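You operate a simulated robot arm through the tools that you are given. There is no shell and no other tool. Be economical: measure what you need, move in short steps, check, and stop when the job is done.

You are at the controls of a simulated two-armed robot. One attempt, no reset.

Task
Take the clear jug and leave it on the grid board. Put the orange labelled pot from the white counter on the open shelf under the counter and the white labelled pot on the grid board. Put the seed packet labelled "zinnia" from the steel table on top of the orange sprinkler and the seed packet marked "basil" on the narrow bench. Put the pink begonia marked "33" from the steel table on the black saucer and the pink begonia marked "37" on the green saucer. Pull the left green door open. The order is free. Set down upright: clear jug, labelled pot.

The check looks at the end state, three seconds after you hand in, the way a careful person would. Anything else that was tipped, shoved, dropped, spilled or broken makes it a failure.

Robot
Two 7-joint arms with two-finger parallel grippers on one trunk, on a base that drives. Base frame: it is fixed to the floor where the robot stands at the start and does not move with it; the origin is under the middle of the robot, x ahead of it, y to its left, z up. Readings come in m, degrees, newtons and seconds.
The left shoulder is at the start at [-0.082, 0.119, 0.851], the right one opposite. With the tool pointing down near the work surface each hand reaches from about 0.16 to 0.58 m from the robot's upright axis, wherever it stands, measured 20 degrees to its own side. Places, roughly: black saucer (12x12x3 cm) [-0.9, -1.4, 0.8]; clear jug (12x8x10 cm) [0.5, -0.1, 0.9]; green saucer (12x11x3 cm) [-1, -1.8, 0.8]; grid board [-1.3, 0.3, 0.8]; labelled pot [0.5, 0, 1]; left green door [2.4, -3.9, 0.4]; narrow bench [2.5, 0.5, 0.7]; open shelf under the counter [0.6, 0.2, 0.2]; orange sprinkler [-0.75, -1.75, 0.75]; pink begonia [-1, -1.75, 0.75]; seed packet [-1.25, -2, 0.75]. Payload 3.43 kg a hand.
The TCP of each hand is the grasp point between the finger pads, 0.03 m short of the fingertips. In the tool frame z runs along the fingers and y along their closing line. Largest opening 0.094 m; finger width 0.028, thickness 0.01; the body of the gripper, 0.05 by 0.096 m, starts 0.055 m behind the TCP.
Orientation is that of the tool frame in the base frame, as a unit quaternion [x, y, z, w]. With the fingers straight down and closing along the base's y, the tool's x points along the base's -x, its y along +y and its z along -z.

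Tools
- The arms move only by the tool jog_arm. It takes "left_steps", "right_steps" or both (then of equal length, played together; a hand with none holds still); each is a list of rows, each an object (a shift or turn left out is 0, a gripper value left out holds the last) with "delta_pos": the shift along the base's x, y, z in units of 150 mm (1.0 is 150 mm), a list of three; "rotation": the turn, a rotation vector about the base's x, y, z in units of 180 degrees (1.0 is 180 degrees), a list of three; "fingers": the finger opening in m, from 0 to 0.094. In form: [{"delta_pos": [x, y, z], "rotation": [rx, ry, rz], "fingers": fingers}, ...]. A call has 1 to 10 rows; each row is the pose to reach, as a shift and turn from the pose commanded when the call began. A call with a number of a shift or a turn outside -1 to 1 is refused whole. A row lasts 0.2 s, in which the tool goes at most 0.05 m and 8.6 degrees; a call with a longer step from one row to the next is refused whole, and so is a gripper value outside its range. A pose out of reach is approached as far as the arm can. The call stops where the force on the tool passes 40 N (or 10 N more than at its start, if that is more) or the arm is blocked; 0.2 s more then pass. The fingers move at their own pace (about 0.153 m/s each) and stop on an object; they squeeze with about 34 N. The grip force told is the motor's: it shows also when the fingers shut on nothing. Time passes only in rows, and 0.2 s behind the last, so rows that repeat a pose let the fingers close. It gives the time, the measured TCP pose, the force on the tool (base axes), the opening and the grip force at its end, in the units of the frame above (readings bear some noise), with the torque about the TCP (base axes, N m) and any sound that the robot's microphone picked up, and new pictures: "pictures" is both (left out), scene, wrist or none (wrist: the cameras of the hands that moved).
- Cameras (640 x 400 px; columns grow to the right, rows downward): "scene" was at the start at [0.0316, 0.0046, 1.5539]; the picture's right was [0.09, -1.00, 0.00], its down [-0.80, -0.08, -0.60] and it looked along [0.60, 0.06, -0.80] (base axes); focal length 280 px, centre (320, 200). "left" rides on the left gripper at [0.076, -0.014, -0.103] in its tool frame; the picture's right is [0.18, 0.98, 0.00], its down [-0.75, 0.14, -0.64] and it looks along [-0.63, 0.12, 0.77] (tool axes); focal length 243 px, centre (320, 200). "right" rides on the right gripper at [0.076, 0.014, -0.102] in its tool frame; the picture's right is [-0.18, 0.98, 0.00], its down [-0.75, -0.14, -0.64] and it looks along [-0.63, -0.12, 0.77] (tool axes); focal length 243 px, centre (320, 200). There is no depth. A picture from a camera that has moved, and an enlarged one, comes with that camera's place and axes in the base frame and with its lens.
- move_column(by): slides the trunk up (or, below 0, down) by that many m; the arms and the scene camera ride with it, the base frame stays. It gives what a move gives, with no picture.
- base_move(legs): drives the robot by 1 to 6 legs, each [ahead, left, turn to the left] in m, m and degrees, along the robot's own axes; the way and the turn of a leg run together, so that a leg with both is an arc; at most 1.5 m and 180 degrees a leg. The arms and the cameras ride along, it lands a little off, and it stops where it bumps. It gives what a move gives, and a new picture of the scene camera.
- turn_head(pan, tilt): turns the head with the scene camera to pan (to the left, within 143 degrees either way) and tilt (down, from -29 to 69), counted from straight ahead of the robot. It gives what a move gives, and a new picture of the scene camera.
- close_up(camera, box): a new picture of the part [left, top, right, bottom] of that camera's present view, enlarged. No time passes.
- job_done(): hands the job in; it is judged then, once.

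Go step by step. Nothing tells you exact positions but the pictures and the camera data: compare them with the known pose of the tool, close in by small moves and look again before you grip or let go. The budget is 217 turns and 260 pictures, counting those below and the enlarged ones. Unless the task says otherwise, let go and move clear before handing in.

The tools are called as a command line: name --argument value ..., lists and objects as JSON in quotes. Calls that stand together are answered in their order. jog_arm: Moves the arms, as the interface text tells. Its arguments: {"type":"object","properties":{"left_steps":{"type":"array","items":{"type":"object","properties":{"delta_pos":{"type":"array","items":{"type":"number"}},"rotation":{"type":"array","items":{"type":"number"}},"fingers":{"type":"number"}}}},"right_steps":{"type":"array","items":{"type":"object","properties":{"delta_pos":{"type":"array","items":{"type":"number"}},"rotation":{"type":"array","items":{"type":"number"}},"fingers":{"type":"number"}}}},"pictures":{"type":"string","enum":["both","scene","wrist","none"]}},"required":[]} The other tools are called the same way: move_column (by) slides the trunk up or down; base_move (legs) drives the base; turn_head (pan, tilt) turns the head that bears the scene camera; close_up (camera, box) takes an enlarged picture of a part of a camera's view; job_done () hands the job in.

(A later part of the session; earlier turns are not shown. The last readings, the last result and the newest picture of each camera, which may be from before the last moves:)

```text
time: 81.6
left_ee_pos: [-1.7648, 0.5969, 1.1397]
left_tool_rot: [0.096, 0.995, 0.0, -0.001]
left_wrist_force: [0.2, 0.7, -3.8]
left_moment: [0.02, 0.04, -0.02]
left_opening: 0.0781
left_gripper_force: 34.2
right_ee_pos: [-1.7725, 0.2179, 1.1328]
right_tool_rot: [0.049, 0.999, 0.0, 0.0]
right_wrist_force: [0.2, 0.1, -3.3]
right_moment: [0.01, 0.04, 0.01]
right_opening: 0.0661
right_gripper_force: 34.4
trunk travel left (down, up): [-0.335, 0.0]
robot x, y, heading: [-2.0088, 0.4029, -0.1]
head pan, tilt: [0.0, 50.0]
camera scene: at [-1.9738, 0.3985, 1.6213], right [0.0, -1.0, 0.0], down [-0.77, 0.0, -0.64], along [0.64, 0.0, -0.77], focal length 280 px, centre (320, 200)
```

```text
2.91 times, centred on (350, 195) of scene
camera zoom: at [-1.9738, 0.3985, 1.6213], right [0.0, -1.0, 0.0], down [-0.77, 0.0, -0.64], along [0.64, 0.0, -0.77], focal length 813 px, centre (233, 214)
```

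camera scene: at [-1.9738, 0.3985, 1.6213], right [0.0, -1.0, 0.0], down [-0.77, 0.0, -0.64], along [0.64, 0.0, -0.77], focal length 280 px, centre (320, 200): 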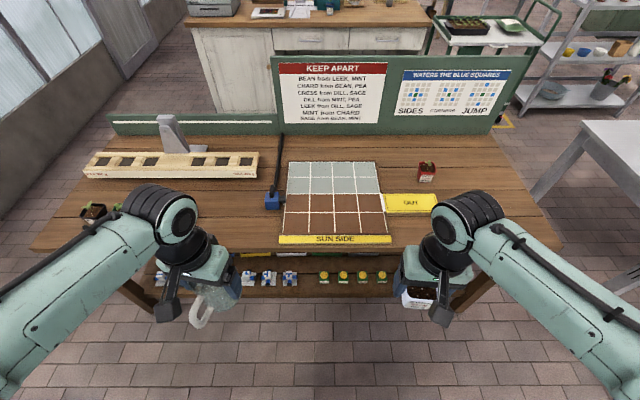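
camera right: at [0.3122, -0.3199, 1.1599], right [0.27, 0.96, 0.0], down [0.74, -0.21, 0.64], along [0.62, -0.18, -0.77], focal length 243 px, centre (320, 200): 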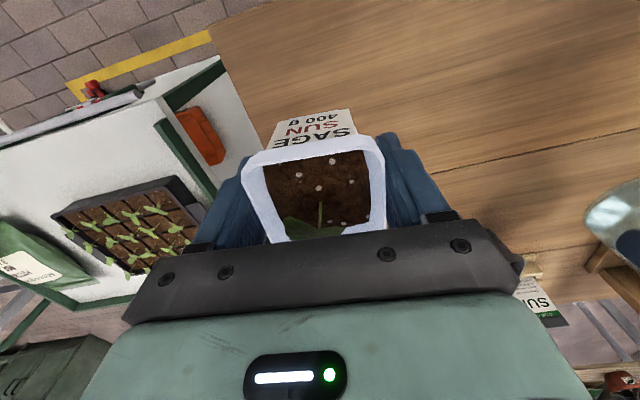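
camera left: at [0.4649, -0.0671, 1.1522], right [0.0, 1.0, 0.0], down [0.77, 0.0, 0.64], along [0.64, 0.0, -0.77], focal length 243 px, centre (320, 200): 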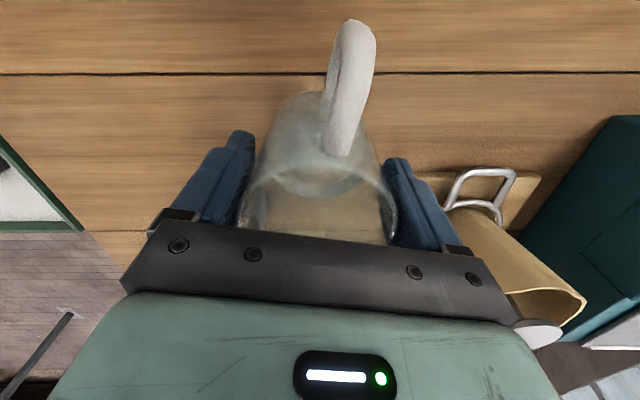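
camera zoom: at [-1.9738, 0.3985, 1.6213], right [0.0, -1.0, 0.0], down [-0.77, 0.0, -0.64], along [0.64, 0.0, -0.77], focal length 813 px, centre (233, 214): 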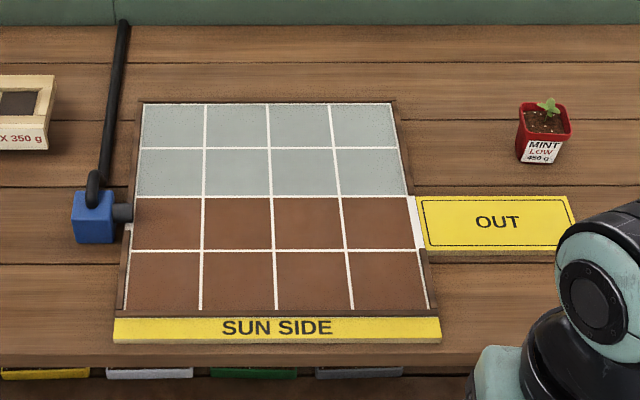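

The board is a 4×4 grid centred near (-1.276, 0.353). I'll close in by 0.15 m, then carry the jug to about (-1.33, 0.41) and the pot to (-1.40, 0.22).

base_move --legs '[[0.15, 0, 0]]'

jog_arm --left_steps '[{"delta_pos": [0.25, -0.2, 0]}, {"delta_pos": [0.5, -0.4, 0]}, {"delta_pos": [0.75, -0.6, 0]}, {"delta_pos": [1.0, -0.8, -0.1]}, {"delta_pos": [1.0, -1.0, -0.2]}]' --right_steps '[{"delta_pos": [0.25, 0, 0]}, {"delta_pos": [0.5, 0, 0]}, {"delta_pos": [0.75, 0, 0]}, {"delta_pos": [1, 0, -0.2]}, {"delta_pos": [1, 0, -0.5]}]' --pictures "both"

```text
time: 83.0
left_ee_pos: [-1.6168, 0.5966, 1.1395]
left_tool_rot: [0.096, 0.995, 0.0, -0.001]
left_wrist_force: [-0.9, 0.4, -3.0]
left_moment: [-0.01, -0.01, -0.03]
left_opening: 0.0781
left_gripper_force: 34.3
right_ee_pos: [-1.6238, 0.2177, 1.1317]
right_tool_rot: [0.05, 0.999, 0.0, 0.0]
right_wrist_force: [0.1, -0.6, -4.6]
right_moment: [0.02, -0.01, -0.02]
right_opening: 0.066
right_gripper_force: 33.7
trunk travel left (down, up): [-0.335, 0.0]
robot x, y, heading: [-1.8572, 0.4005, -0.0]
head pan, tilt: [0.0, 50.0]
camera scene: at [-1.8258, 0.398, 1.621], right [0.0, -1.0, 0.0], down [-0.77, 0.0, -0.64], along [0.64, 0.0, -0.77], focal length 280 px, centre (320, 200)
```

scene: 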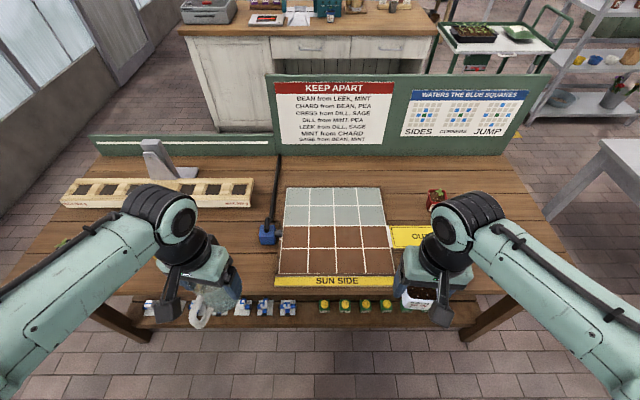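

```text
refused: row 4 steps farther than a row can; nothing moved
```

jog_arm --left_steps '[{"delta_pos": [0.24, -0.2, 0]}, {"delta_pos": [0.48, -0.4, 0]}, {"delta_pos": [0.72, -0.6, 0]}, {"delta_pos": [0.95, -0.8, -0.1]}, {"delta_pos": [1.0, -1.0, -0.3]}]' --right_steps '[{"delta_pos": [0.25, 0, 0]}, {"delta_pos": [0.5, 0, 0]}, {"delta_pos": [0.75, 0, 0]}, {"delta_pos": [1, 0, -0.2]}, {"delta_pos": [1, 0, -0.5]}]' --pictures "none"

jog_arm --left_steps '[{"delta_pos": [0.25, -0.1, -0.1]}, {"delta_pos": [0.5, -0.2, -0.2]}, {"delta_pos": [0.75, -0.25, -0.3]}, {"delta_pos": [0.9, -0.25, -0.4]}]' --right_steps '[{"delta_pos": [0.25, 0, -0.1]}, {"delta_pos": [0.48, 0, -0.3]}, {"delta_pos": [0.48, 0, -0.6]}, {"delta_pos": [0.48, 0, -0.9]}]' --pictures "both"

```text
time: 84.2
left_ee_pos: [-1.4677, 0.4452, 1.0939]
left_tool_rot: [0.096, 0.995, 0.0, -0.001]
left_wrist_force: [-0.9, 0.5, -3.6]
left_moment: [0.0, -0.01, -0.02]
left_opening: 0.078
left_gripper_force: 33.6
right_ee_pos: [-1.4747, 0.2171, 1.0575]
right_tool_rot: [0.048, 0.999, 0.0, 0.0]
right_wrist_force: [-0.5, 0.6, -4.5]
right_moment: [0.0, 0.02, 0.03]
right_opening: 0.0661
right_gripper_force: 34.0
trunk travel left (down, up): [-0.335, 0.0]
robot x, y, heading: [-1.8621, 0.4029, -0.2]
head pan, tilt: [0.0, 50.0]
```

```text
time: 85.2
left_ee_pos: [-1.3302, 0.4099, 1.0321]
left_tool_rot: [0.097, 0.995, -0.001, -0.002]
left_wrist_force: [1.4, -0.1, -3.2]
left_moment: [-0.01, -0.04, -0.02]
left_opening: 0.0779
left_gripper_force: 33.7
right_ee_pos: [-1.401, 0.2171, 0.9191]
right_tool_rot: [0.048, 0.999, 0.0, 0.0]
right_wrist_force: [-0.1, 0.0, -3.8]
right_moment: [-0.02, 0.02, 0.0]
right_opening: 0.0661
right_gripper_force: 33.5
trunk travel left (down, up): [-0.335, 0.0]
robot x, y, heading: [-1.8593, 0.4024, -0.2]
head pan, tilt: [0.0, 50.0]
camera scene: at [-1.8225, 0.3977, 1.6213], right [0.0, -1.0, 0.0], down [-0.77, 0.0, -0.64], along [0.64, 0.0, -0.77], focal length 280 px, centre (320, 200)
camera right: at [-1.4752, 0.2388, 1.0224], right [0.28, 0.96, 0.0], down [0.74, -0.21, 0.64], along [0.62, -0.18, -0.77], focal length 243 px, centre (320, 200)
camera left: at [-1.4069, 0.4098, 1.1347], right [0.01, 1.0, 0.0], down [0.77, -0.01, 0.64], along [0.64, 0.0, -0.77], focal length 243 px, centre (320, 200)
```

scene: 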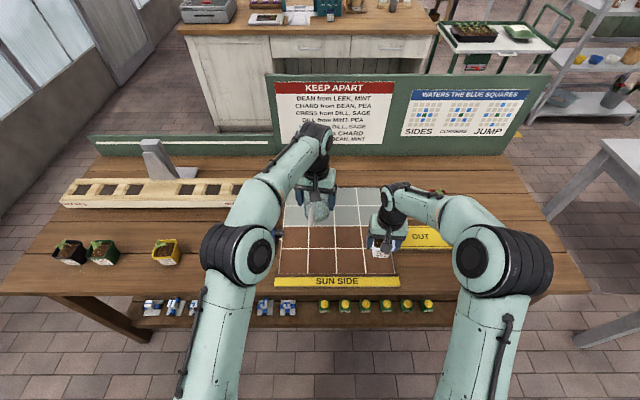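
right: 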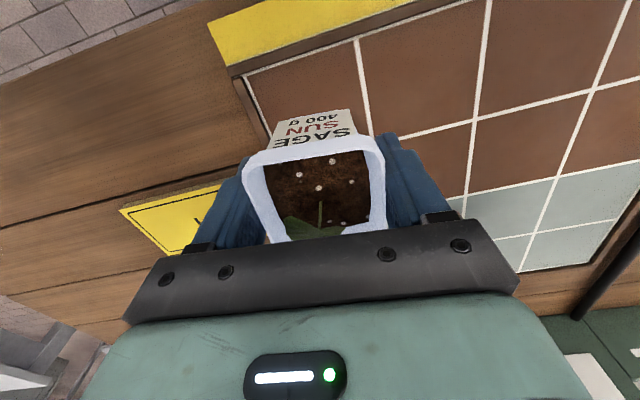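
left: 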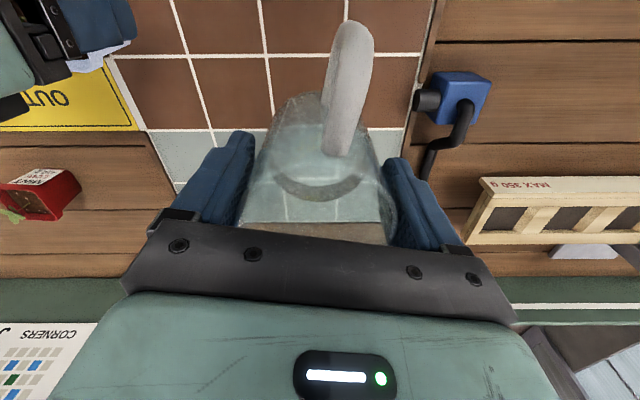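

Positions look right. Lower the pot gently until contact.

jog_arm --right_steps '[{"delta_pos": [0.03, -0.04, -0.2]}, {"delta_pos": [0.03, -0.04, -0.3]}, {"delta_pos": [0.03, -0.04, -0.36]}, {"delta_pos": [0.03, -0.04, -0.4]}, {"delta_pos": [0.03, -0.04, -0.44]}, {"delta_pos": [0.03, -0.04, -0.48]}, {"delta_pos": [0.03, -0.04, -0.52]}, {"delta_pos": [0.03, -0.04, -0.56]}, {"delta_pos": [0.03, -0.04, -0.6]}]' --pictures "wrist"

jog_arm --left_steps '[{"delta_pos": [0, 0, -0.3]}, {"delta_pos": [0, 0, -0.6]}, {"delta_pos": [0, 0, -0.85]}, {"delta_pos": [0, 0, -0.92]}, {"delta_pos": [0, 0, -0.96]}]' --pictures "wrist"

```text
time: 87.0
left_ee_pos: [-1.3326, 0.4094, 1.033]
left_tool_rot: [0.096, 0.995, 0.0, -0.001]
left_wrist_force: [-0.8, -0.4, -2.9]
left_moment: [0.05, 0.0, -0.01]
left_opening: 0.0782
left_gripper_force: 33.9
right_ee_pos: [-1.3963, 0.2102, 0.8422]
right_tool_rot: [0.049, 0.999, 0.001, 0.002]
right_wrist_force: [-4.3, 1.0, 15.3]
right_moment: [-0.58, 0.38, -0.11]
right_opening: 0.0659
right_gripper_force: 33.9
trunk travel left (down, up): [-0.335, 0.0]
robot x, y, heading: [-1.8588, 0.4017, -0.1]
head pan, tilt: [0.0, 50.0]
stopped in row 9 (right hand): the force on the tool passed its limit at 46 N (the readings are from after the stop); the commanded pose is now the measured one
camera right: at [-1.4715, 0.2343, 0.9441], right [0.28, 0.96, 0.0], down [0.73, -0.21, 0.65], along [0.62, -0.18, -0.76], focal length 243 px, centre (320, 200)
```

right: 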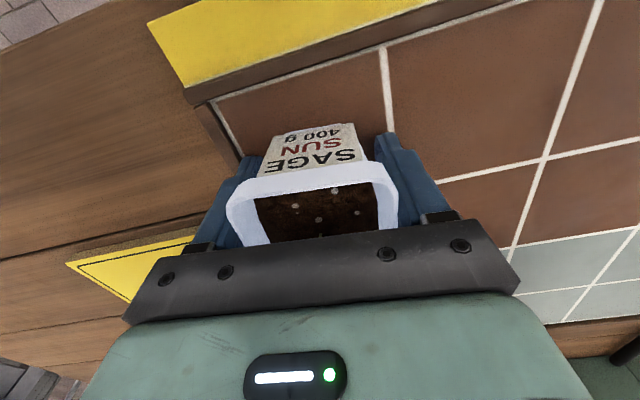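

```text
time: 88.2
left_ee_pos: [-1.3331, 0.4104, 0.8901]
left_tool_rot: [0.096, 0.995, -0.001, 0.002]
left_wrist_force: [-0.8, 0.0, -3.3]
left_moment: [-0.01, -0.02, -0.04]
left_opening: 0.0782
left_gripper_force: 34.5
right_ee_pos: [-1.3961, 0.2129, 0.8423]
right_tool_rot: [0.049, 0.999, -0.001, 0.003]
right_wrist_force: [-7.6, 0.6, 22.3]
right_moment: [-0.76, 0.73, -0.28]
right_opening: 0.0661
right_gripper_force: 33.7
trunk travel left (down, up): [-0.335, 0.0]
robot x, y, heading: [-1.8586, 0.3997, -0.1]
head pan, tilt: [0.0, 50.0]
camera left: at [-1.4106, 0.4111, 0.992], right [0.01, 1.0, 0.0], down [0.77, 0.0, 0.64], along [0.64, -0.01, -0.77], focal length 243 px, centre (320, 200)
```

left: 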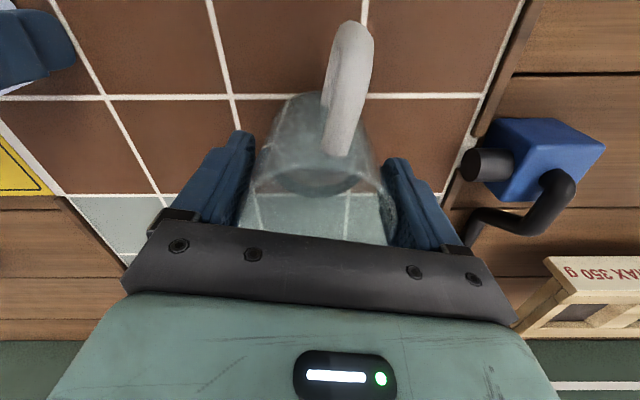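

Pot is on the board under slight pressure: ease up 3 mm and release. Then finish the jug.

jog_arm --right_steps '[{"delta_pos": [0, 0, 0.02]}, {"delta_pos": [0, 0, 0.025]}, {"delta_pos": [0, 0, 0.025]}]' --left_steps '[{"delta_pos": [0, 0, -0.04]}, {"delta_pos": [0, 0, -0.07]}, {"delta_pos": [0, 0, -0.09]}]' --pictures "none"

```text
time: 89.0
left_ee_pos: [-1.3314, 0.4096, 0.8795]
left_tool_rot: [0.097, 0.995, -0.001, 0.004]
left_wrist_force: [2.6, 1.5, 26.1]
left_moment: [0.11, -0.06, -0.04]
left_opening: 0.0782
left_gripper_force: 33.9
right_ee_pos: [-1.3958, 0.2127, 0.8459]
right_tool_rot: [0.049, 0.999, 0.0, 0.003]
right_wrist_force: [0.3, -0.3, -4.4]
right_moment: [0.03, 0.01, 0.01]
right_opening: 0.0659
right_gripper_force: 33.7
trunk travel left (down, up): [-0.335, 0.0]
robot x, y, heading: [-1.8587, 0.4001, -0.2]
head pan, tilt: [0.0, 50.0]
```

jog_arm --right_steps '[{"delta_pos": [0, 0, -0.012]}, {"delta_pos": [0, 0, -0.014]}]' --left_steps '[{"delta_pos": [0, 0, 0.012]}, {"delta_pos": [0, 0, 0.017]}]' --pictures "none"

```text
time: 89.6
left_ee_pos: [-1.3314, 0.4106, 0.8786]
left_tool_rot: [0.096, 0.995, -0.001, 0.0]
left_wrist_force: [6.3, -1.2, 15.5]
left_moment: [-0.14, -0.94, 0.03]
left_opening: 0.0782
left_gripper_force: 34.5
right_ee_pos: [-1.3953, 0.2103, 0.843]
right_tool_rot: [0.049, 0.999, 0.001, 0.003]
right_wrist_force: [-0.6, -0.4, -5.0]
right_moment: [-0.01, 0.02, 0.02]
right_opening: 0.0662
right_gripper_force: 34.1
trunk travel left (down, up): [-0.335, 0.0]
robot x, y, heading: [-1.8561, 0.3999, -0.3]
head pan, tilt: [0.0, 50.0]
```

jog_arm --right_steps '[{"delta_pos": [0, 0, -0.007]}, {"delta_pos": [0, 0, -0.01]}]' --left_steps '[{"delta_pos": [0, 0, 0.006]}, {"delta_pos": [0, 0, 0.01]}]' --pictures "wrist"

```text
time: 90.2
left_ee_pos: [-1.3337, 0.4099, 0.8791]
left_tool_rot: [0.096, 0.995, 0.0, -0.002]
left_wrist_force: [1.6, -1.1, 1.1]
left_moment: [-0.12, -0.39, -0.01]
left_opening: 0.0781
left_gripper_force: 34.2
right_ee_pos: [-1.3956, 0.2124, 0.842]
right_tool_rot: [0.049, 0.999, 0.001, 0.002]
right_wrist_force: [-3.5, -2.1, 8.0]
right_moment: [-0.44, 0.24, -0.1]
right_opening: 0.066
right_gripper_force: 33.9
trunk travel left (down, up): [-0.335, 0.0]
robot x, y, heading: [-1.8568, 0.4012, 0.0]
head pan, tilt: [0.0, 50.0]
camera right: at [-1.4709, 0.2336, 0.944], right [0.28, 0.96, 0.0], down [0.73, -0.21, 0.65], along [0.62, -0.18, -0.76], focal length 243 px, centre (320, 200)
camera left: at [-1.4102, 0.4102, 0.9812], right [0.01, 1.0, 0.0], down [0.77, -0.01, 0.64], along [0.64, 0.0, -0.77], focal length 243 px, centre (320, 200)
```

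right: 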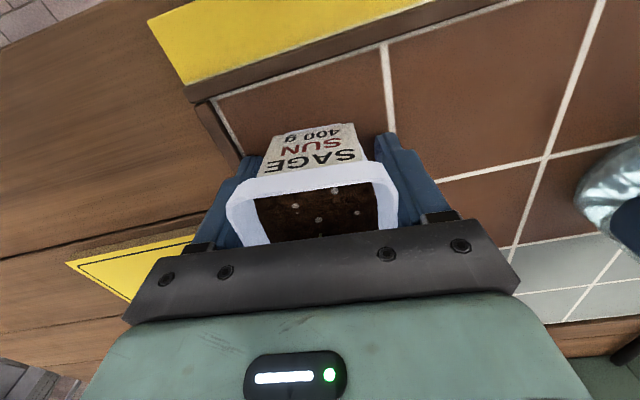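
left: 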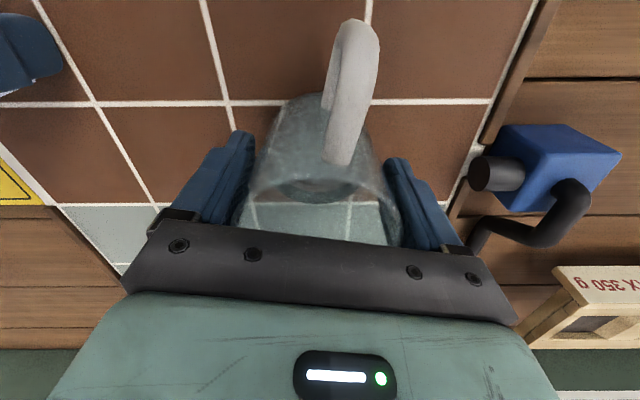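

Both rest on the board. Open gently and rise straight up.

jog_arm --right_steps '[{"fingers": 0.07}, {"fingers": 0.08}, {"fingers": 0.094}, {"fingers": 0.094}, {"delta_pos": [0, 0, 0.1]}, {"delta_pos": [0, 0, 0.3]}, {"delta_pos": [0, 0, 0.6]}, {"delta_pos": [0, 0, 0.9]}]' --left_steps '[{"fingers": 0.082}, {"fingers": 0.088}, {"fingers": 0.094}, {"fingers": 0.094}, {"delta_pos": [0, 0, 0.1]}, {"delta_pos": [0, 0, 0.3]}, {"delta_pos": [0, 0, 0.6]}, {"delta_pos": [0, 0, 0.9]}]'

```text
time: 92.0
left_ee_pos: [-1.3336, 0.4104, 1.0166]
left_tool_rot: [0.095, 0.995, 0.0, 0.0]
left_wrist_force: [0.5, 0.7, -0.5]
left_moment: [0.03, -0.01, -0.03]
left_opening: 0.0939
left_gripper_force: 0.1
right_ee_pos: [-1.396, 0.2101, 0.977]
right_tool_rot: [0.049, 0.999, 0.0, 0.002]
right_wrist_force: [0.2, 0.4, -0.2]
right_moment: [-0.04, 0.02, 0.01]
right_opening: 0.0943
right_gripper_force: 0.0
trunk travel left (down, up): [-0.335, 0.0]
robot x, y, heading: [-1.8608, 0.3983, -0.0]
head pan, tilt: [0.0, 50.0]
camera scene: at [-1.8259, 0.3977, 1.6213], right [0.0, -1.0, 0.0], down [-0.77, 0.0, -0.64], along [0.64, 0.0, -0.77], focal length 280 px, centre (320, 200)
camera right: at [-1.4706, 0.2325, 1.0788], right [0.28, 0.96, 0.0], down [0.73, -0.21, 0.65], along [0.62, -0.18, -0.76], focal length 243 px, centre (320, 200)
camera left: at [-1.4108, 0.4109, 1.1182], right [0.01, 1.0, 0.0], down [0.77, -0.01, 0.64], along [0.64, -0.01, -0.77], focal length 243 px, centre (320, 200)
```

scene: 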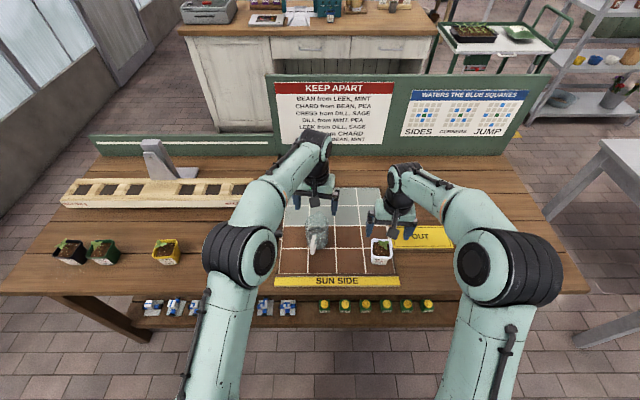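
right: 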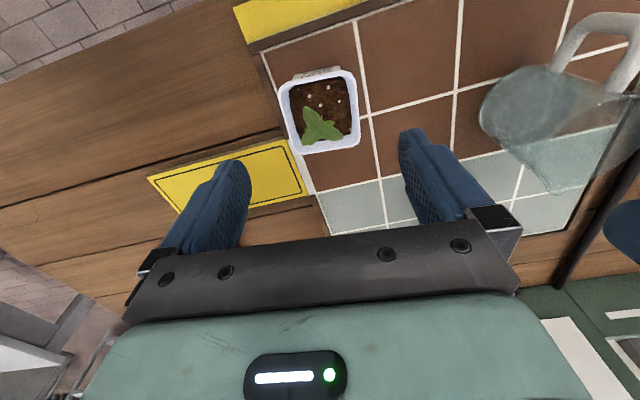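
left: 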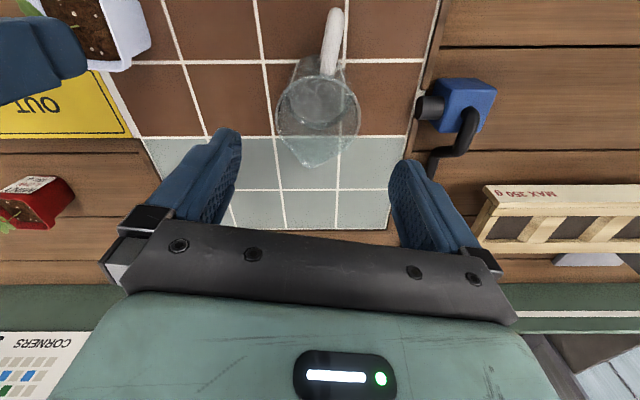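

Both are well placed and upright. Now retract the hands, back off, and go along the wall aisle towards the steel table.

jog_arm --left_steps '[{"delta_pos": [0, 0, 0.3]}, {"delta_pos": [-0.3, 0.1, 0.4]}, {"delta_pos": [-0.6, 0.2, 0.5]}, {"delta_pos": [-0.9, 0.3, 0.6]}, {"delta_pos": [-1, 0.5, 0.7]}]' --right_steps '[{"delta_pos": [0, 0, 0.3]}, {"delta_pos": [-0.3, 0, 0.5]}, {"delta_pos": [-0.6, 0, 0.6]}, {"delta_pos": [-0.9, 0, 0.7]}, {"delta_pos": [-1, 0, 1]}]' --pictures "none"

jog_arm --left_steps '[{"delta_pos": [-0.3, 0.1, 0]}, {"delta_pos": [-0.6, 0.2, 0]}]' --pictures "none"

base_move --legs '[[-0.29, 0, 0], [0, -1.2, 0], [0, -0.8, 0]]'

```text
refused: row 2 steps farther than a row can; nothing moved
```

```text
time: 92.6
left_ee_pos: [-1.4227, 0.4421, 1.015]
left_tool_rot: [0.095, 0.995, 0.0, 0.001]
left_wrist_force: [-0.4, 0.1, 0.0]
left_moment: [0.01, -0.02, -0.01]
left_opening: 0.0941
left_gripper_force: 0.0
right_ee_pos: [-1.3966, 0.211, 0.9777]
right_tool_rot: [0.049, 0.999, 0.001, 0.002]
right_wrist_force: [0.4, 0.6, -0.9]
right_moment: [-0.01, -0.01, -0.02]
right_opening: 0.0943
right_gripper_force: 0.1
trunk travel left (down, up): [-0.335, 0.0]
robot x, y, heading: [-1.8583, 0.3994, -0.3]
head pan, tilt: [0.0, 50.0]
```

```text
time: 112.1
left_ee_pos: [-1.7188, -1.5677, 1.0139]
left_tool_rot: [0.097, 0.995, 0.001, -0.001]
left_wrist_force: [0.6, -0.3, 0.3]
left_moment: [-0.03, -0.02, 0.01]
left_opening: 0.0943
left_gripper_force: 0.0
right_ee_pos: [-1.6912, -1.7964, 0.976]
right_tool_rot: [0.05, 0.999, 0.0, 0.002]
right_wrist_force: [0.4, 0.6, 0.4]
right_moment: [-0.03, 0.01, 0.01]
right_opening: 0.0937
right_gripper_force: 0.1
trunk travel left (down, up): [-0.335, 0.0]
robot x, y, heading: [-2.1544, -1.6093, -0.1]
head pan, tilt: [0.0, 50.0]
camera scene: at [-2.121, -1.6093, 1.6213], right [0.0, -1.0, 0.0], down [-0.77, 0.0, -0.64], along [0.64, 0.0, -0.77], focal length 280 px, centre (320, 200)
```

scene: 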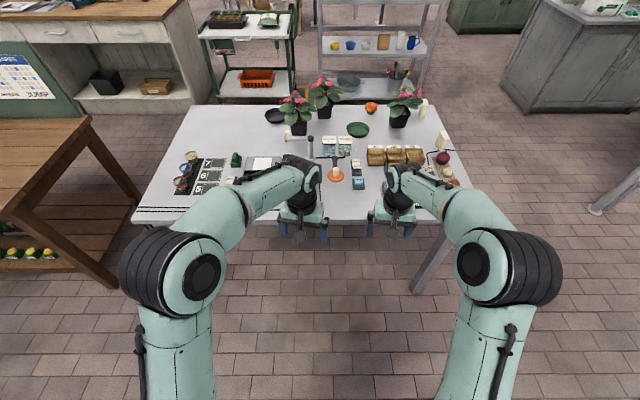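

I see the steel table now. Retract the hands for an unobstructed view and zoom.

jog_arm --left_steps '[{"delta_pos": [-0.2, 0.2, 0.1]}, {"delta_pos": [-0.4, 0.4, 0.2]}, {"delta_pos": [-0.6, 0.6, 0.3]}, {"delta_pos": [-0.8, 0.8, 0.4]}, {"delta_pos": [-1, 1, 0.5]}]' --right_steps '[{"delta_pos": [-0.2, -0.2, 0.1]}, {"delta_pos": [-0.4, -0.4, 0.2]}, {"delta_pos": [-0.6, -0.6, 0.3]}, {"delta_pos": [-0.8, -0.8, 0.4]}, {"delta_pos": [-1, -1, 0.5]}]' --pictures "none"

turn_head --pan 0 --tilt 40

close_up --camera "scene" --box '[240, 100, 480, 250]'

```text
time: 113.3
left_ee_pos: [-1.8727, -1.4159, 1.0924]
left_tool_rot: [0.097, 0.995, 0.0, 0.0]
left_wrist_force: [0.6, -0.4, 0.3]
left_moment: [0.03, -0.01, -0.01]
left_opening: 0.0938
left_gripper_force: 0.1
right_ee_pos: [-1.8442, -1.9464, 1.0512]
right_tool_rot: [0.05, 0.999, 0.0, 0.003]
right_wrist_force: [0.5, -0.3, 0.8]
right_moment: [0.01, -0.01, 0.0]
right_opening: 0.0942
right_gripper_force: 0.1
trunk travel left (down, up): [-0.335, 0.0]
robot x, y, heading: [-2.1557, -1.607, -0.3]
head pan, tilt: [0.0, 50.0]
```

```text
time: 114.0
left_ee_pos: [-1.8694, -1.4181, 1.0907]
left_tool_rot: [0.096, 0.995, -0.001, -0.001]
left_wrist_force: [-0.6, 0.5, 0.0]
left_moment: [-0.01, -0.05, 0.0]
left_opening: 0.0941
left_gripper_force: 0.0
right_ee_pos: [-1.8405, -1.9475, 1.0514]
right_tool_rot: [0.05, 0.999, 0.001, 0.002]
right_wrist_force: [-0.5, 0.1, -0.4]
right_moment: [0.01, -0.01, -0.02]
right_opening: 0.0937
right_gripper_force: 0.1
trunk travel left (down, up): [-0.335, 0.0]
robot x, y, heading: [-2.1553, -1.6068, -0.3]
head pan, tilt: [0.0, 40.0]
camera scene: at [-2.1127, -1.6093, 1.6354], right [0.0, -1.0, 0.0], down [-0.64, 0.0, -0.77], along [0.77, 0.0, -0.64], focal length 280 px, centre (320, 200)
```

scene: 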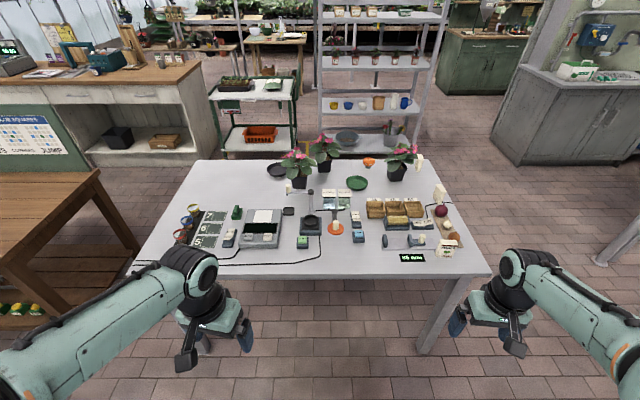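

```text
2.67 times, centred on (360, 175) of scene
camera zoom: at [-2.1127, -1.6093, 1.6354], right [0.0, -1.0, 0.0], down [-0.64, 0.0, -0.77], along [0.77, 0.0, -0.64], focal length 746 px, centre (213, 267)
```

zoom: 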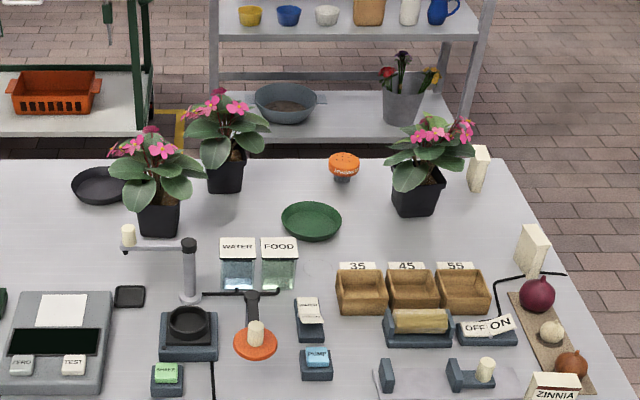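

close_up --camera "scene" --box '[400, 150, 480, 270]'

close_up --camera "scene" --box '[260, 120, 430, 200]'

```text
3.33 times, centred on (440, 210) of scene
camera zoom: at [-2.1127, -1.6093, 1.6354], right [0.0, -1.0, 0.0], down [-0.64, 0.0, -0.77], along [0.77, 0.0, -0.64], focal length 932 px, centre (-80, 167)
```

zoom: 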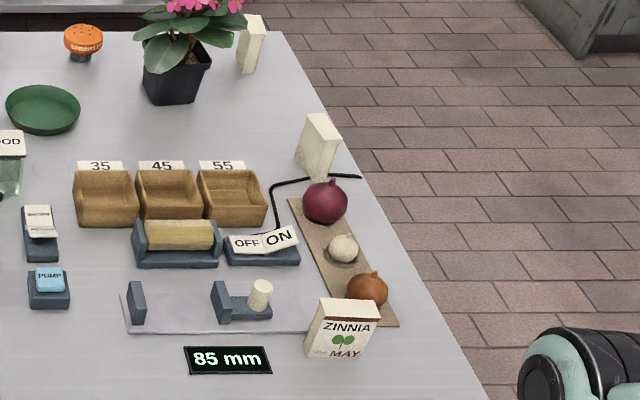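

```text
3.76 times, centred on (345, 160) of scene
camera zoom: at [-2.1127, -1.6093, 1.6354], right [0.0, -1.0, 0.0], down [-0.64, 0.0, -0.77], along [0.77, 0.0, -0.64], focal length 1052 px, centre (226, 351)
```

zoom: 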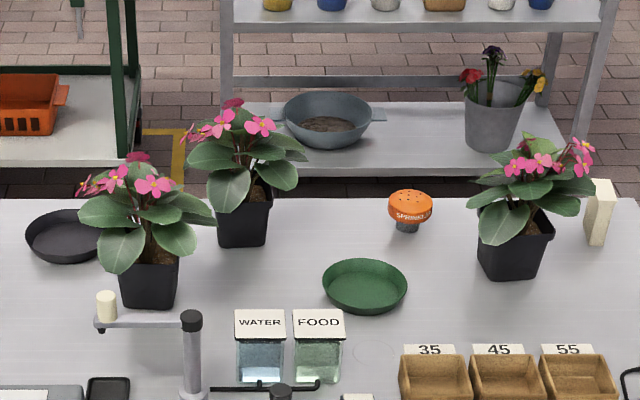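

Zinnia packet stands at about (-1.37, -2.13), near this edge. Move the base so the right hand can take it.

base_move --legs '[[0, -0.35, 0.3], [0.3, 0, 0]]'

jog_arm --right_steps '[{"delta_pos": [0, 0.3, 0]}, {"delta_pos": [0, 0.6, 0], "rotation": [0, 0, 0.03]}, {"delta_pos": [0.1, 0.9, 0], "rotation": [0, 0, 0.03]}]' --pictures "wrist"

```text
time: 119.3
left_ee_pos: [-1.5701, -1.7685, 1.0914]
left_tool_rot: [0.097, 0.995, -0.001, -0.002]
left_wrist_force: [-0.6, -0.2, -0.6]
left_moment: [0.0, -0.03, -0.01]
left_opening: 0.094
left_gripper_force: 0.0
right_ee_pos: [-1.5429, -2.2982, 1.0514]
right_tool_rot: [0.051, 0.999, 0.001, 0.002]
right_wrist_force: [1.0, -1.2, -0.3]
right_moment: [-0.02, 0.0, -0.01]
right_opening: 0.094
right_gripper_force: 0.0
trunk travel left (down, up): [-0.335, 0.0]
robot x, y, heading: [-1.856, -1.9566, -0.4]
head pan, tilt: [0.0, 40.0]
camera scene: at [-1.8136, -1.9595, 1.6353], right [-0.01, -1.0, 0.0], down [-0.64, 0.0, -0.77], along [0.77, 0.0, -0.64], focal length 280 px, centre (320, 200)
```

scene: 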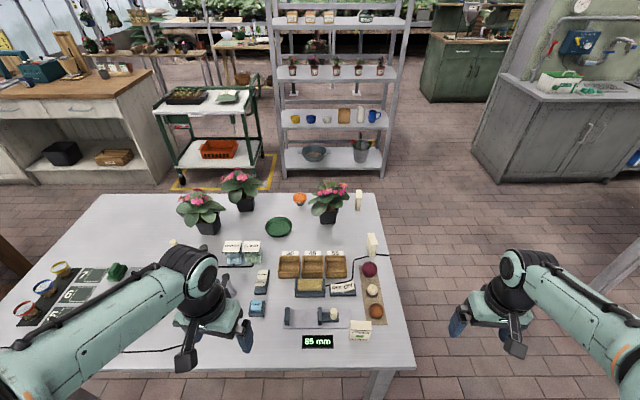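

```text
time: 120.1
left_ee_pos: [-1.5689, -1.7681, 1.0907]
left_tool_rot: [0.096, 0.995, 0.0, -0.001]
left_wrist_force: [1.1, 0.2, 0.7]
left_moment: [-0.04, 0.02, 0.02]
left_opening: 0.094
left_gripper_force: 0.0
right_ee_pos: [-1.5254, -2.1616, 1.0509]
right_tool_rot: [0.004, 1.0, 0.0, 0.002]
right_wrist_force: [0.2, 0.3, 0.4]
right_moment: [-0.01, -0.02, -0.02]
right_opening: 0.0942
right_gripper_force: 0.0
trunk travel left (down, up): [-0.335, 0.0]
robot x, y, heading: [-1.8513, -1.9565, -0.3]
head pan, tilt: [0.0, 40.0]
camera right: at [-1.6029, -2.1462, 1.153], right [0.19, 0.98, 0.0], down [0.75, -0.15, 0.64], along [0.63, -0.12, -0.76], focal length 243 px, centre (320, 200)
```

right: 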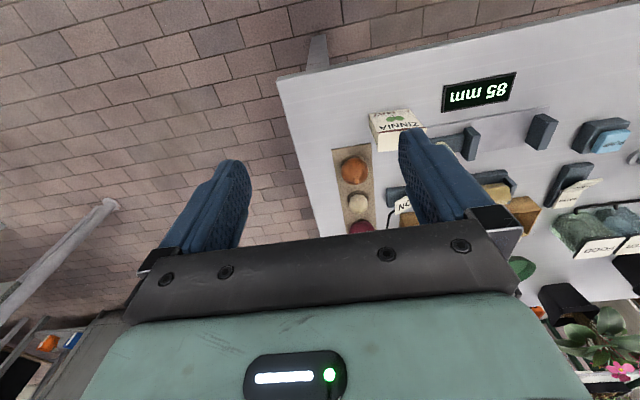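

jog_arm --right_steps '[{"delta_pos": [0.2, 0.15, 0]}, {"delta_pos": [0.4, 0.3, 0]}, {"delta_pos": [0.6, 0.5, 0]}, {"delta_pos": [0.75, 0.6, 0]}, {"delta_pos": [0.75, 0.6, -0.3]}, {"delta_pos": [0.75, 0.6, -0.5]}]' --pictures "both"

```text
time: 121.5
left_ee_pos: [-1.5701, -1.7678, 1.0914]
left_tool_rot: [0.098, 0.995, -0.001, -0.001]
left_wrist_force: [0.4, 0.7, 0.8]
left_moment: [-0.01, -0.01, 0.0]
left_opening: 0.0938
left_gripper_force: 0.1
right_ee_pos: [-1.4148, -2.0715, 0.9761]
right_tool_rot: [0.003, 1.0, 0.001, 0.002]
right_wrist_force: [-0.1, 0.8, -0.2]
right_moment: [0.01, -0.01, -0.02]
right_opening: 0.094
right_gripper_force: 0.0
trunk travel left (down, up): [-0.335, 0.0]
robot x, y, heading: [-1.8531, -1.9553, -0.3]
head pan, tilt: [0.0, 40.0]
camera scene: at [-1.8129, -1.9593, 1.6355], right [-0.01, -1.0, 0.0], down [-0.64, 0.0, -0.77], along [0.77, 0.0, -0.64], focal length 280 px, centre (320, 200)
camera right: at [-1.4917, -2.0562, 1.0773], right [0.19, 0.98, 0.0], down [0.75, -0.15, 0.65], along [0.63, -0.12, -0.76], focal length 243 px, centre (320, 200)
```

scene: 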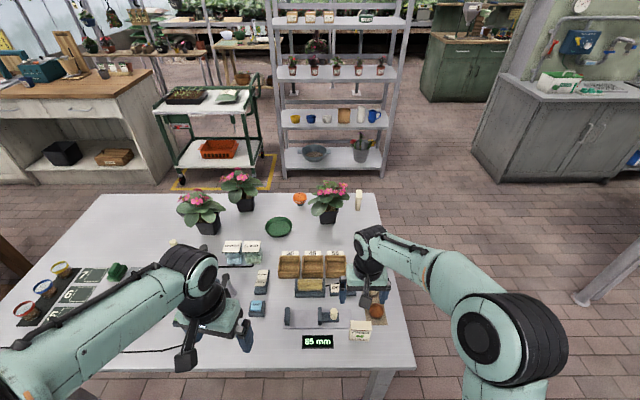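
right: 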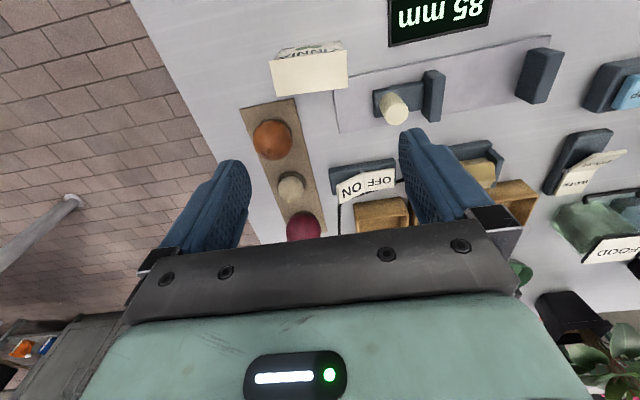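

close_up --camera "right" --box '[250, 30, 370, 110]'

close_up --camera "scene" --box '[330, 305, 400, 355]'

```text
5.00 times, centred on (310, 70) of right
camera zoom: at [-1.4917, -2.0562, 1.0773], right [0.19, 0.98, 0.0], down [0.75, -0.15, 0.65], along [0.63, -0.12, -0.76], focal length 1213 px, centre (370, 850)
```

zoom: 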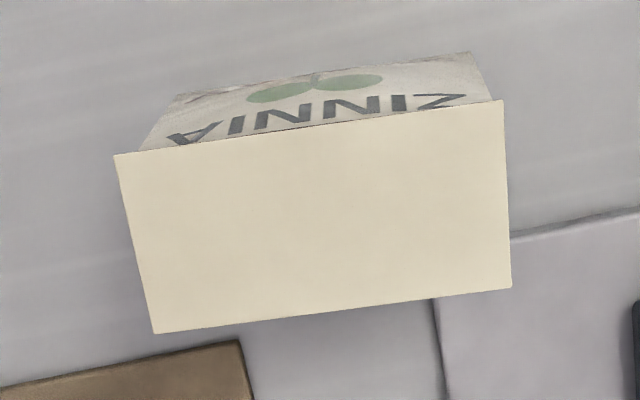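

```text
8.00 times, centred on (365, 330) of scene
camera zoom: at [-1.8129, -1.9593, 1.6355], right [-0.01, -1.0, 0.0], down [-0.64, 0.0, -0.77], along [0.77, 0.0, -0.64], focal length 2236 px, centre (-40, -840)
```

zoom: 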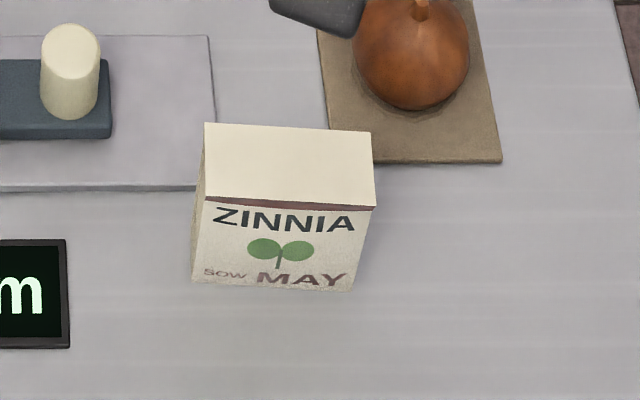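

Triangulated packet: centre (-1.447, -2.072), top ≈0.87, 5.8×2.7 cm. Align over it, and look again before descending.

jog_arm --right_steps '[{"delta_pos": [-0.215, 0, 0], "rotation": [0, 0, -0.02]}, {"delta_pos": [-0.215, 0, -0.3], "rotation": [0, 0, -0.02]}, {"delta_pos": [-0.215, 0, -0.3], "rotation": [0, 0, -0.02]}]' --pictures "wrist"

```text
time: 122.3
left_ee_pos: [-1.5702, -1.7683, 1.0913]
left_tool_rot: [0.097, 0.995, 0.0, 0.0]
left_wrist_force: [-0.4, 0.4, -0.1]
left_moment: [-0.02, -0.01, -0.02]
left_opening: 0.0938
left_gripper_force: 0.1
right_ee_pos: [-1.4471, -2.0724, 0.9322]
right_tool_rot: [0.035, 0.999, 0.0, 0.003]
right_wrist_force: [-0.4, -0.2, -0.2]
right_moment: [0.02, 0.01, 0.01]
right_opening: 0.0939
right_gripper_force: 0.1
trunk travel left (down, up): [-0.335, 0.0]
robot x, y, heading: [-1.8532, -1.9578, -0.5]
head pan, tilt: [0.0, 40.0]
camera right: at [-1.5233, -2.0531, 1.0329], right [0.25, 0.97, 0.0], down [0.74, -0.19, 0.65], along [0.63, -0.16, -0.76], focal length 243 px, centre (320, 200)
```

right: 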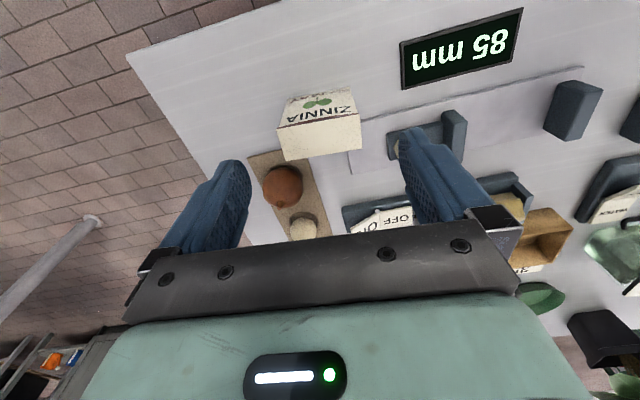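

Aligned. Descend and grip.

jog_arm --right_steps '[{"delta_pos": [0.01, 0, -0.2]}, {"delta_pos": [0.015, 0, -0.35]}, {"delta_pos": [0.015, 0, -0.43]}, {"delta_pos": [0.015, 0, -0.43], "fingers": 0.07}, {"delta_pos": [0.015, 0, -0.43], "fingers": 0.055}, {"delta_pos": [0.015, 0, -0.43], "fingers": 0.04}, {"delta_pos": [0.015, 0, -0.43], "fingers": 0.04}]' --pictures "wrist"

```text
time: 123.9
left_ee_pos: [-1.5711, -1.7673, 1.0919]
left_tool_rot: [0.097, 0.995, 0.001, 0.0]
left_wrist_force: [-0.9, -0.3, 0.1]
left_moment: [0.01, 0.01, 0.01]
left_opening: 0.0939
left_gripper_force: 0.0
right_ee_pos: [-1.444, -2.0722, 0.8669]
right_tool_rot: [0.034, 0.999, 0.001, 0.002]
right_wrist_force: [0.2, 0.0, -0.3]
right_moment: [-0.02, -0.04, -0.02]
right_opening: 0.061
right_gripper_force: 34.2
trunk travel left (down, up): [-0.335, 0.0]
robot x, y, heading: [-1.8539, -1.956, -0.3]
head pan, tilt: [0.0, 40.0]
camera right: at [-1.5203, -2.0532, 0.9685], right [0.25, 0.97, 0.0], down [0.74, -0.19, 0.65], along [0.62, -0.16, -0.76], focal length 243 px, centre (320, 200)
```

right: 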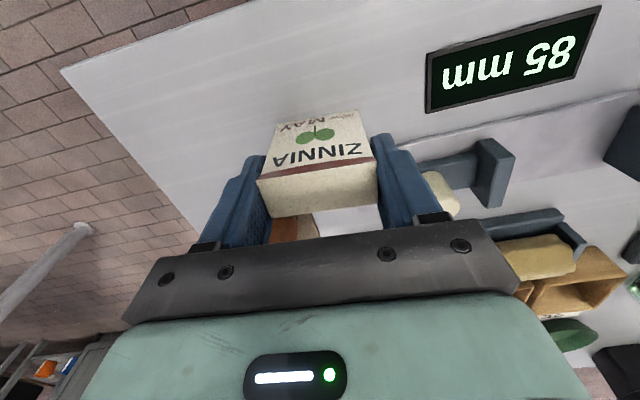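

Gripped. Lift, retract, and look at the way round the table's right end.

jog_arm --right_steps '[{"delta_pos": [0, 0, 0.2]}, {"delta_pos": [0, 0, 0.5]}, {"delta_pos": [0, 0, 0.8]}, {"delta_pos": [-0.2, 0, 1]}, {"delta_pos": [-0.5, 0, 1]}, {"delta_pos": [-0.8, 0, 1]}]' --pictures "none"

turn_head --pan -75 --tilt 30

```text
time: 125.3
left_ee_pos: [-1.5709, -1.7682, 1.0925]
left_tool_rot: [0.098, 0.995, 0.0, 0.001]
left_wrist_force: [-0.2, -0.7, -0.2]
left_moment: [-0.04, 0.0, -0.02]
left_opening: 0.094
left_gripper_force: 0.0
right_ee_pos: [-1.5657, -2.0717, 1.0163]
right_tool_rot: [0.034, 0.999, 0.001, 0.003]
right_wrist_force: [0.1, 0.1, 0.0]
right_moment: [0.0, 0.03, -0.01]
right_opening: 0.0609
right_gripper_force: 34.2
trunk travel left (down, up): [-0.335, 0.0]
robot x, y, heading: [-1.8563, -1.959, -0.4]
head pan, tilt: [0.0, 40.0]
```

```text
time: 126.7
left_ee_pos: [-1.5702, -1.7678, 1.0905]
left_tool_rot: [0.097, 0.995, 0.0, 0.001]
left_wrist_force: [-1.0, 0.6, -0.6]
left_moment: [0.01, -0.03, -0.01]
left_opening: 0.0942
left_gripper_force: 0.1
right_ee_pos: [-1.5632, -2.0736, 1.0152]
right_tool_rot: [0.035, 0.999, 0.001, 0.003]
right_wrist_force: [-0.3, 0.1, 0.3]
right_moment: [-0.02, 0.03, -0.01]
right_opening: 0.0609
right_gripper_force: 33.5
trunk travel left (down, up): [-0.335, 0.0]
robot x, y, heading: [-1.8581, -1.9551, -0.2]
head pan, tilt: [-75.0, 30.0]
camera scene: at [-1.8752, -2.0465, 1.6508], right [-0.97, -0.25, 0.0], down [-0.13, 0.48, -0.87], along [0.22, -0.84, -0.5], focal length 280 px, centre (320, 200)
```

scene: 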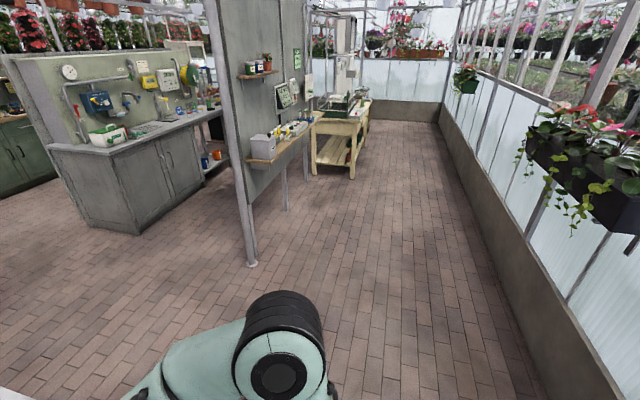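

The way is clear at y≈-2.9. Drive round to the +x side and turn to face the table.

base_move --legs '[[-0.3, 0, 0], [0, -0.93, 0], [1.45, 0, 0], [0.48, 0, 0], [0, 0, 180]]'

```text
time: 153.5
left_ee_pos: [-0.5091, -3.0626, 1.0919]
left_tool_rot: [0.996, -0.087, 0.0, -0.001]
left_wrist_force: [0.6, -0.1, -1.2]
left_moment: [0.0, -0.02, -0.01]
left_opening: 0.094
left_gripper_force: 0.2
right_ee_pos: [-0.5214, -2.7576, 1.016]
right_tool_rot: [1.0, -0.025, -0.002, 0.001]
right_wrist_force: [-0.3, -0.2, -1.1]
right_moment: [-0.02, -0.01, 0.02]
right_opening: 0.0611
right_gripper_force: 34.1
trunk travel left (down, up): [-0.335, 0.0]
robot x, y, heading: [-0.2285, -2.8659, -179.0]
head pan, tilt: [-75.0, 30.0]
camera scene: at [-0.207, -2.782, 1.6508], right [0.96, 0.27, 0.0], down [0.14, -0.48, -0.87], along [-0.24, 0.83, -0.5], focal length 280 px, centre (320, 200)
```

scene: 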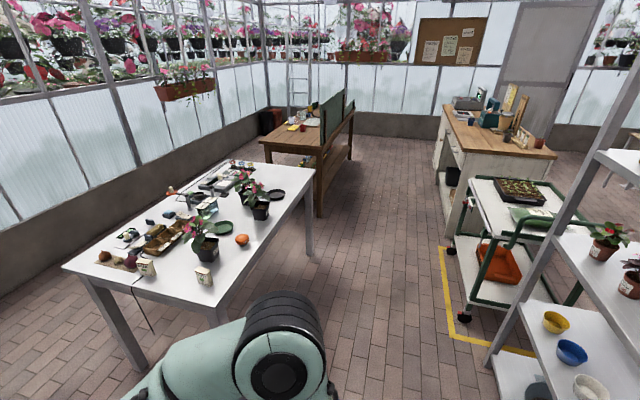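

base_move --legs '[[0.02, -1.05, -0.9]]'

turn_head --pan 0 --tilt 48

```text
time: 163.0
left_ee_pos: [-0.5452, -2.0113, 1.092]
left_tool_rot: [0.996, -0.088, 0.001, 0.0]
left_wrist_force: [-1.0, -0.3, -0.2]
left_moment: [0.02, -0.01, -0.04]
left_opening: 0.0938
left_gripper_force: 0.2
right_ee_pos: [-0.5575, -1.7073, 1.0165]
right_tool_rot: [1.0, -0.024, -0.003, 0.001]
right_wrist_force: [0.4, 1.7, -0.5]
right_moment: [0.02, 0.01, -0.02]
right_opening: 0.0609
right_gripper_force: 34.1
trunk travel left (down, up): [-0.335, 0.0]
robot x, y, heading: [-0.2637, -1.8186, -179.3]
head pan, tilt: [-75.0, 30.0]
camera scene: at [-0.2416, -1.7326, 1.6508], right [0.96, 0.27, 0.0], down [0.14, -0.48, -0.87], along [-0.24, 0.83, -0.5], focal length 280 px, centre (320, 200)
```

scene: 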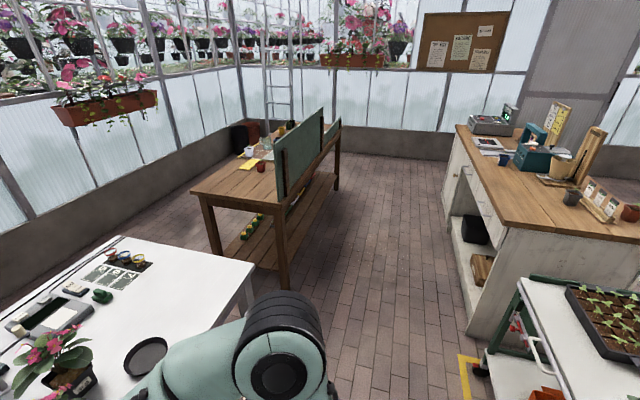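

```text
time: 164.4
left_ee_pos: [-0.5453, -2.0124, 1.0917]
left_tool_rot: [0.996, -0.087, 0.0, -0.002]
left_wrist_force: [-0.3, 0.7, -0.4]
left_moment: [0.0, 0.01, 0.01]
left_opening: 0.094
left_gripper_force: 0.0
right_ee_pos: [-0.5565, -1.708, 1.0156]
right_tool_rot: [1.0, -0.025, -0.004, 0.001]
right_wrist_force: [0.4, 0.0, -0.8]
right_moment: [0.02, -0.02, 0.01]
right_opening: 0.061
right_gripper_force: 33.8
trunk travel left (down, up): [-0.335, 0.0]
robot x, y, heading: [-0.2604, -1.8202, -179.0]
head pan, tilt: [0.0, 48.0]
camera scene: at [-0.2958, -1.8207, 1.624], right [-0.01, 1.0, 0.0], down [0.74, 0.01, -0.67], along [-0.67, -0.01, -0.74], focal length 280 px, centre (320, 200)
```

scene: 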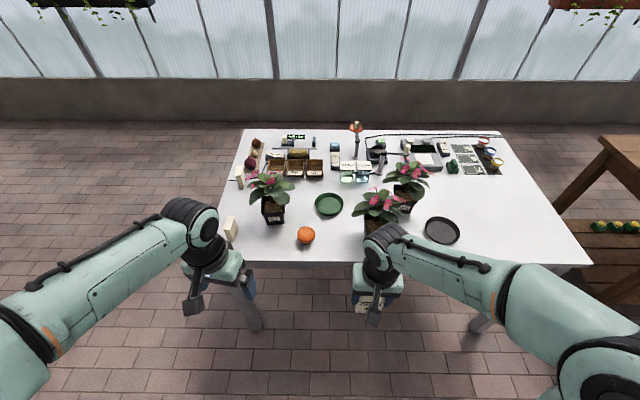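

close_up --camera "scene" --box '[215, 150, 345, 260]'

close_up --camera "scene" --box '[300, 150, 480, 260]'

```text
3.64 times, centred on (280, 205) of scene
camera zoom: at [-0.2958, -1.8207, 1.624], right [-0.01, 1.0, 0.0], down [0.74, 0.01, -0.67], along [-0.67, -0.01, -0.74], focal length 1017 px, centre (466, 182)
```

zoom: 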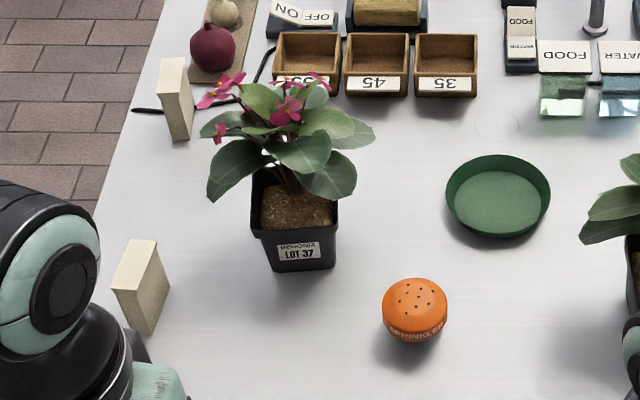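

```text
3.56 times, centred on (390, 205) of scene
camera zoom: at [-0.2958, -1.8207, 1.624], right [-0.01, 1.0, 0.0], down [0.74, 0.01, -0.67], along [-0.67, -0.01, -0.74], focal length 994 px, centre (71, 182)
```

zoom: 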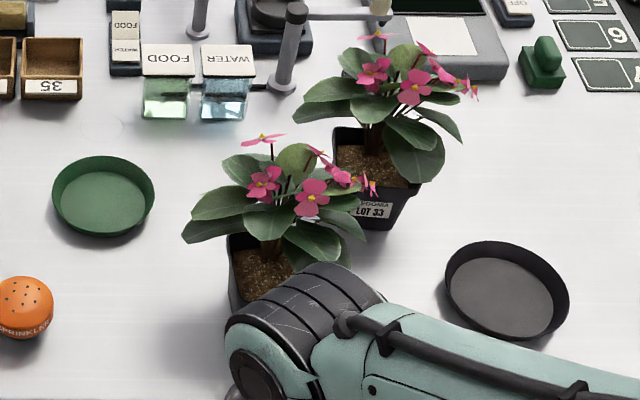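

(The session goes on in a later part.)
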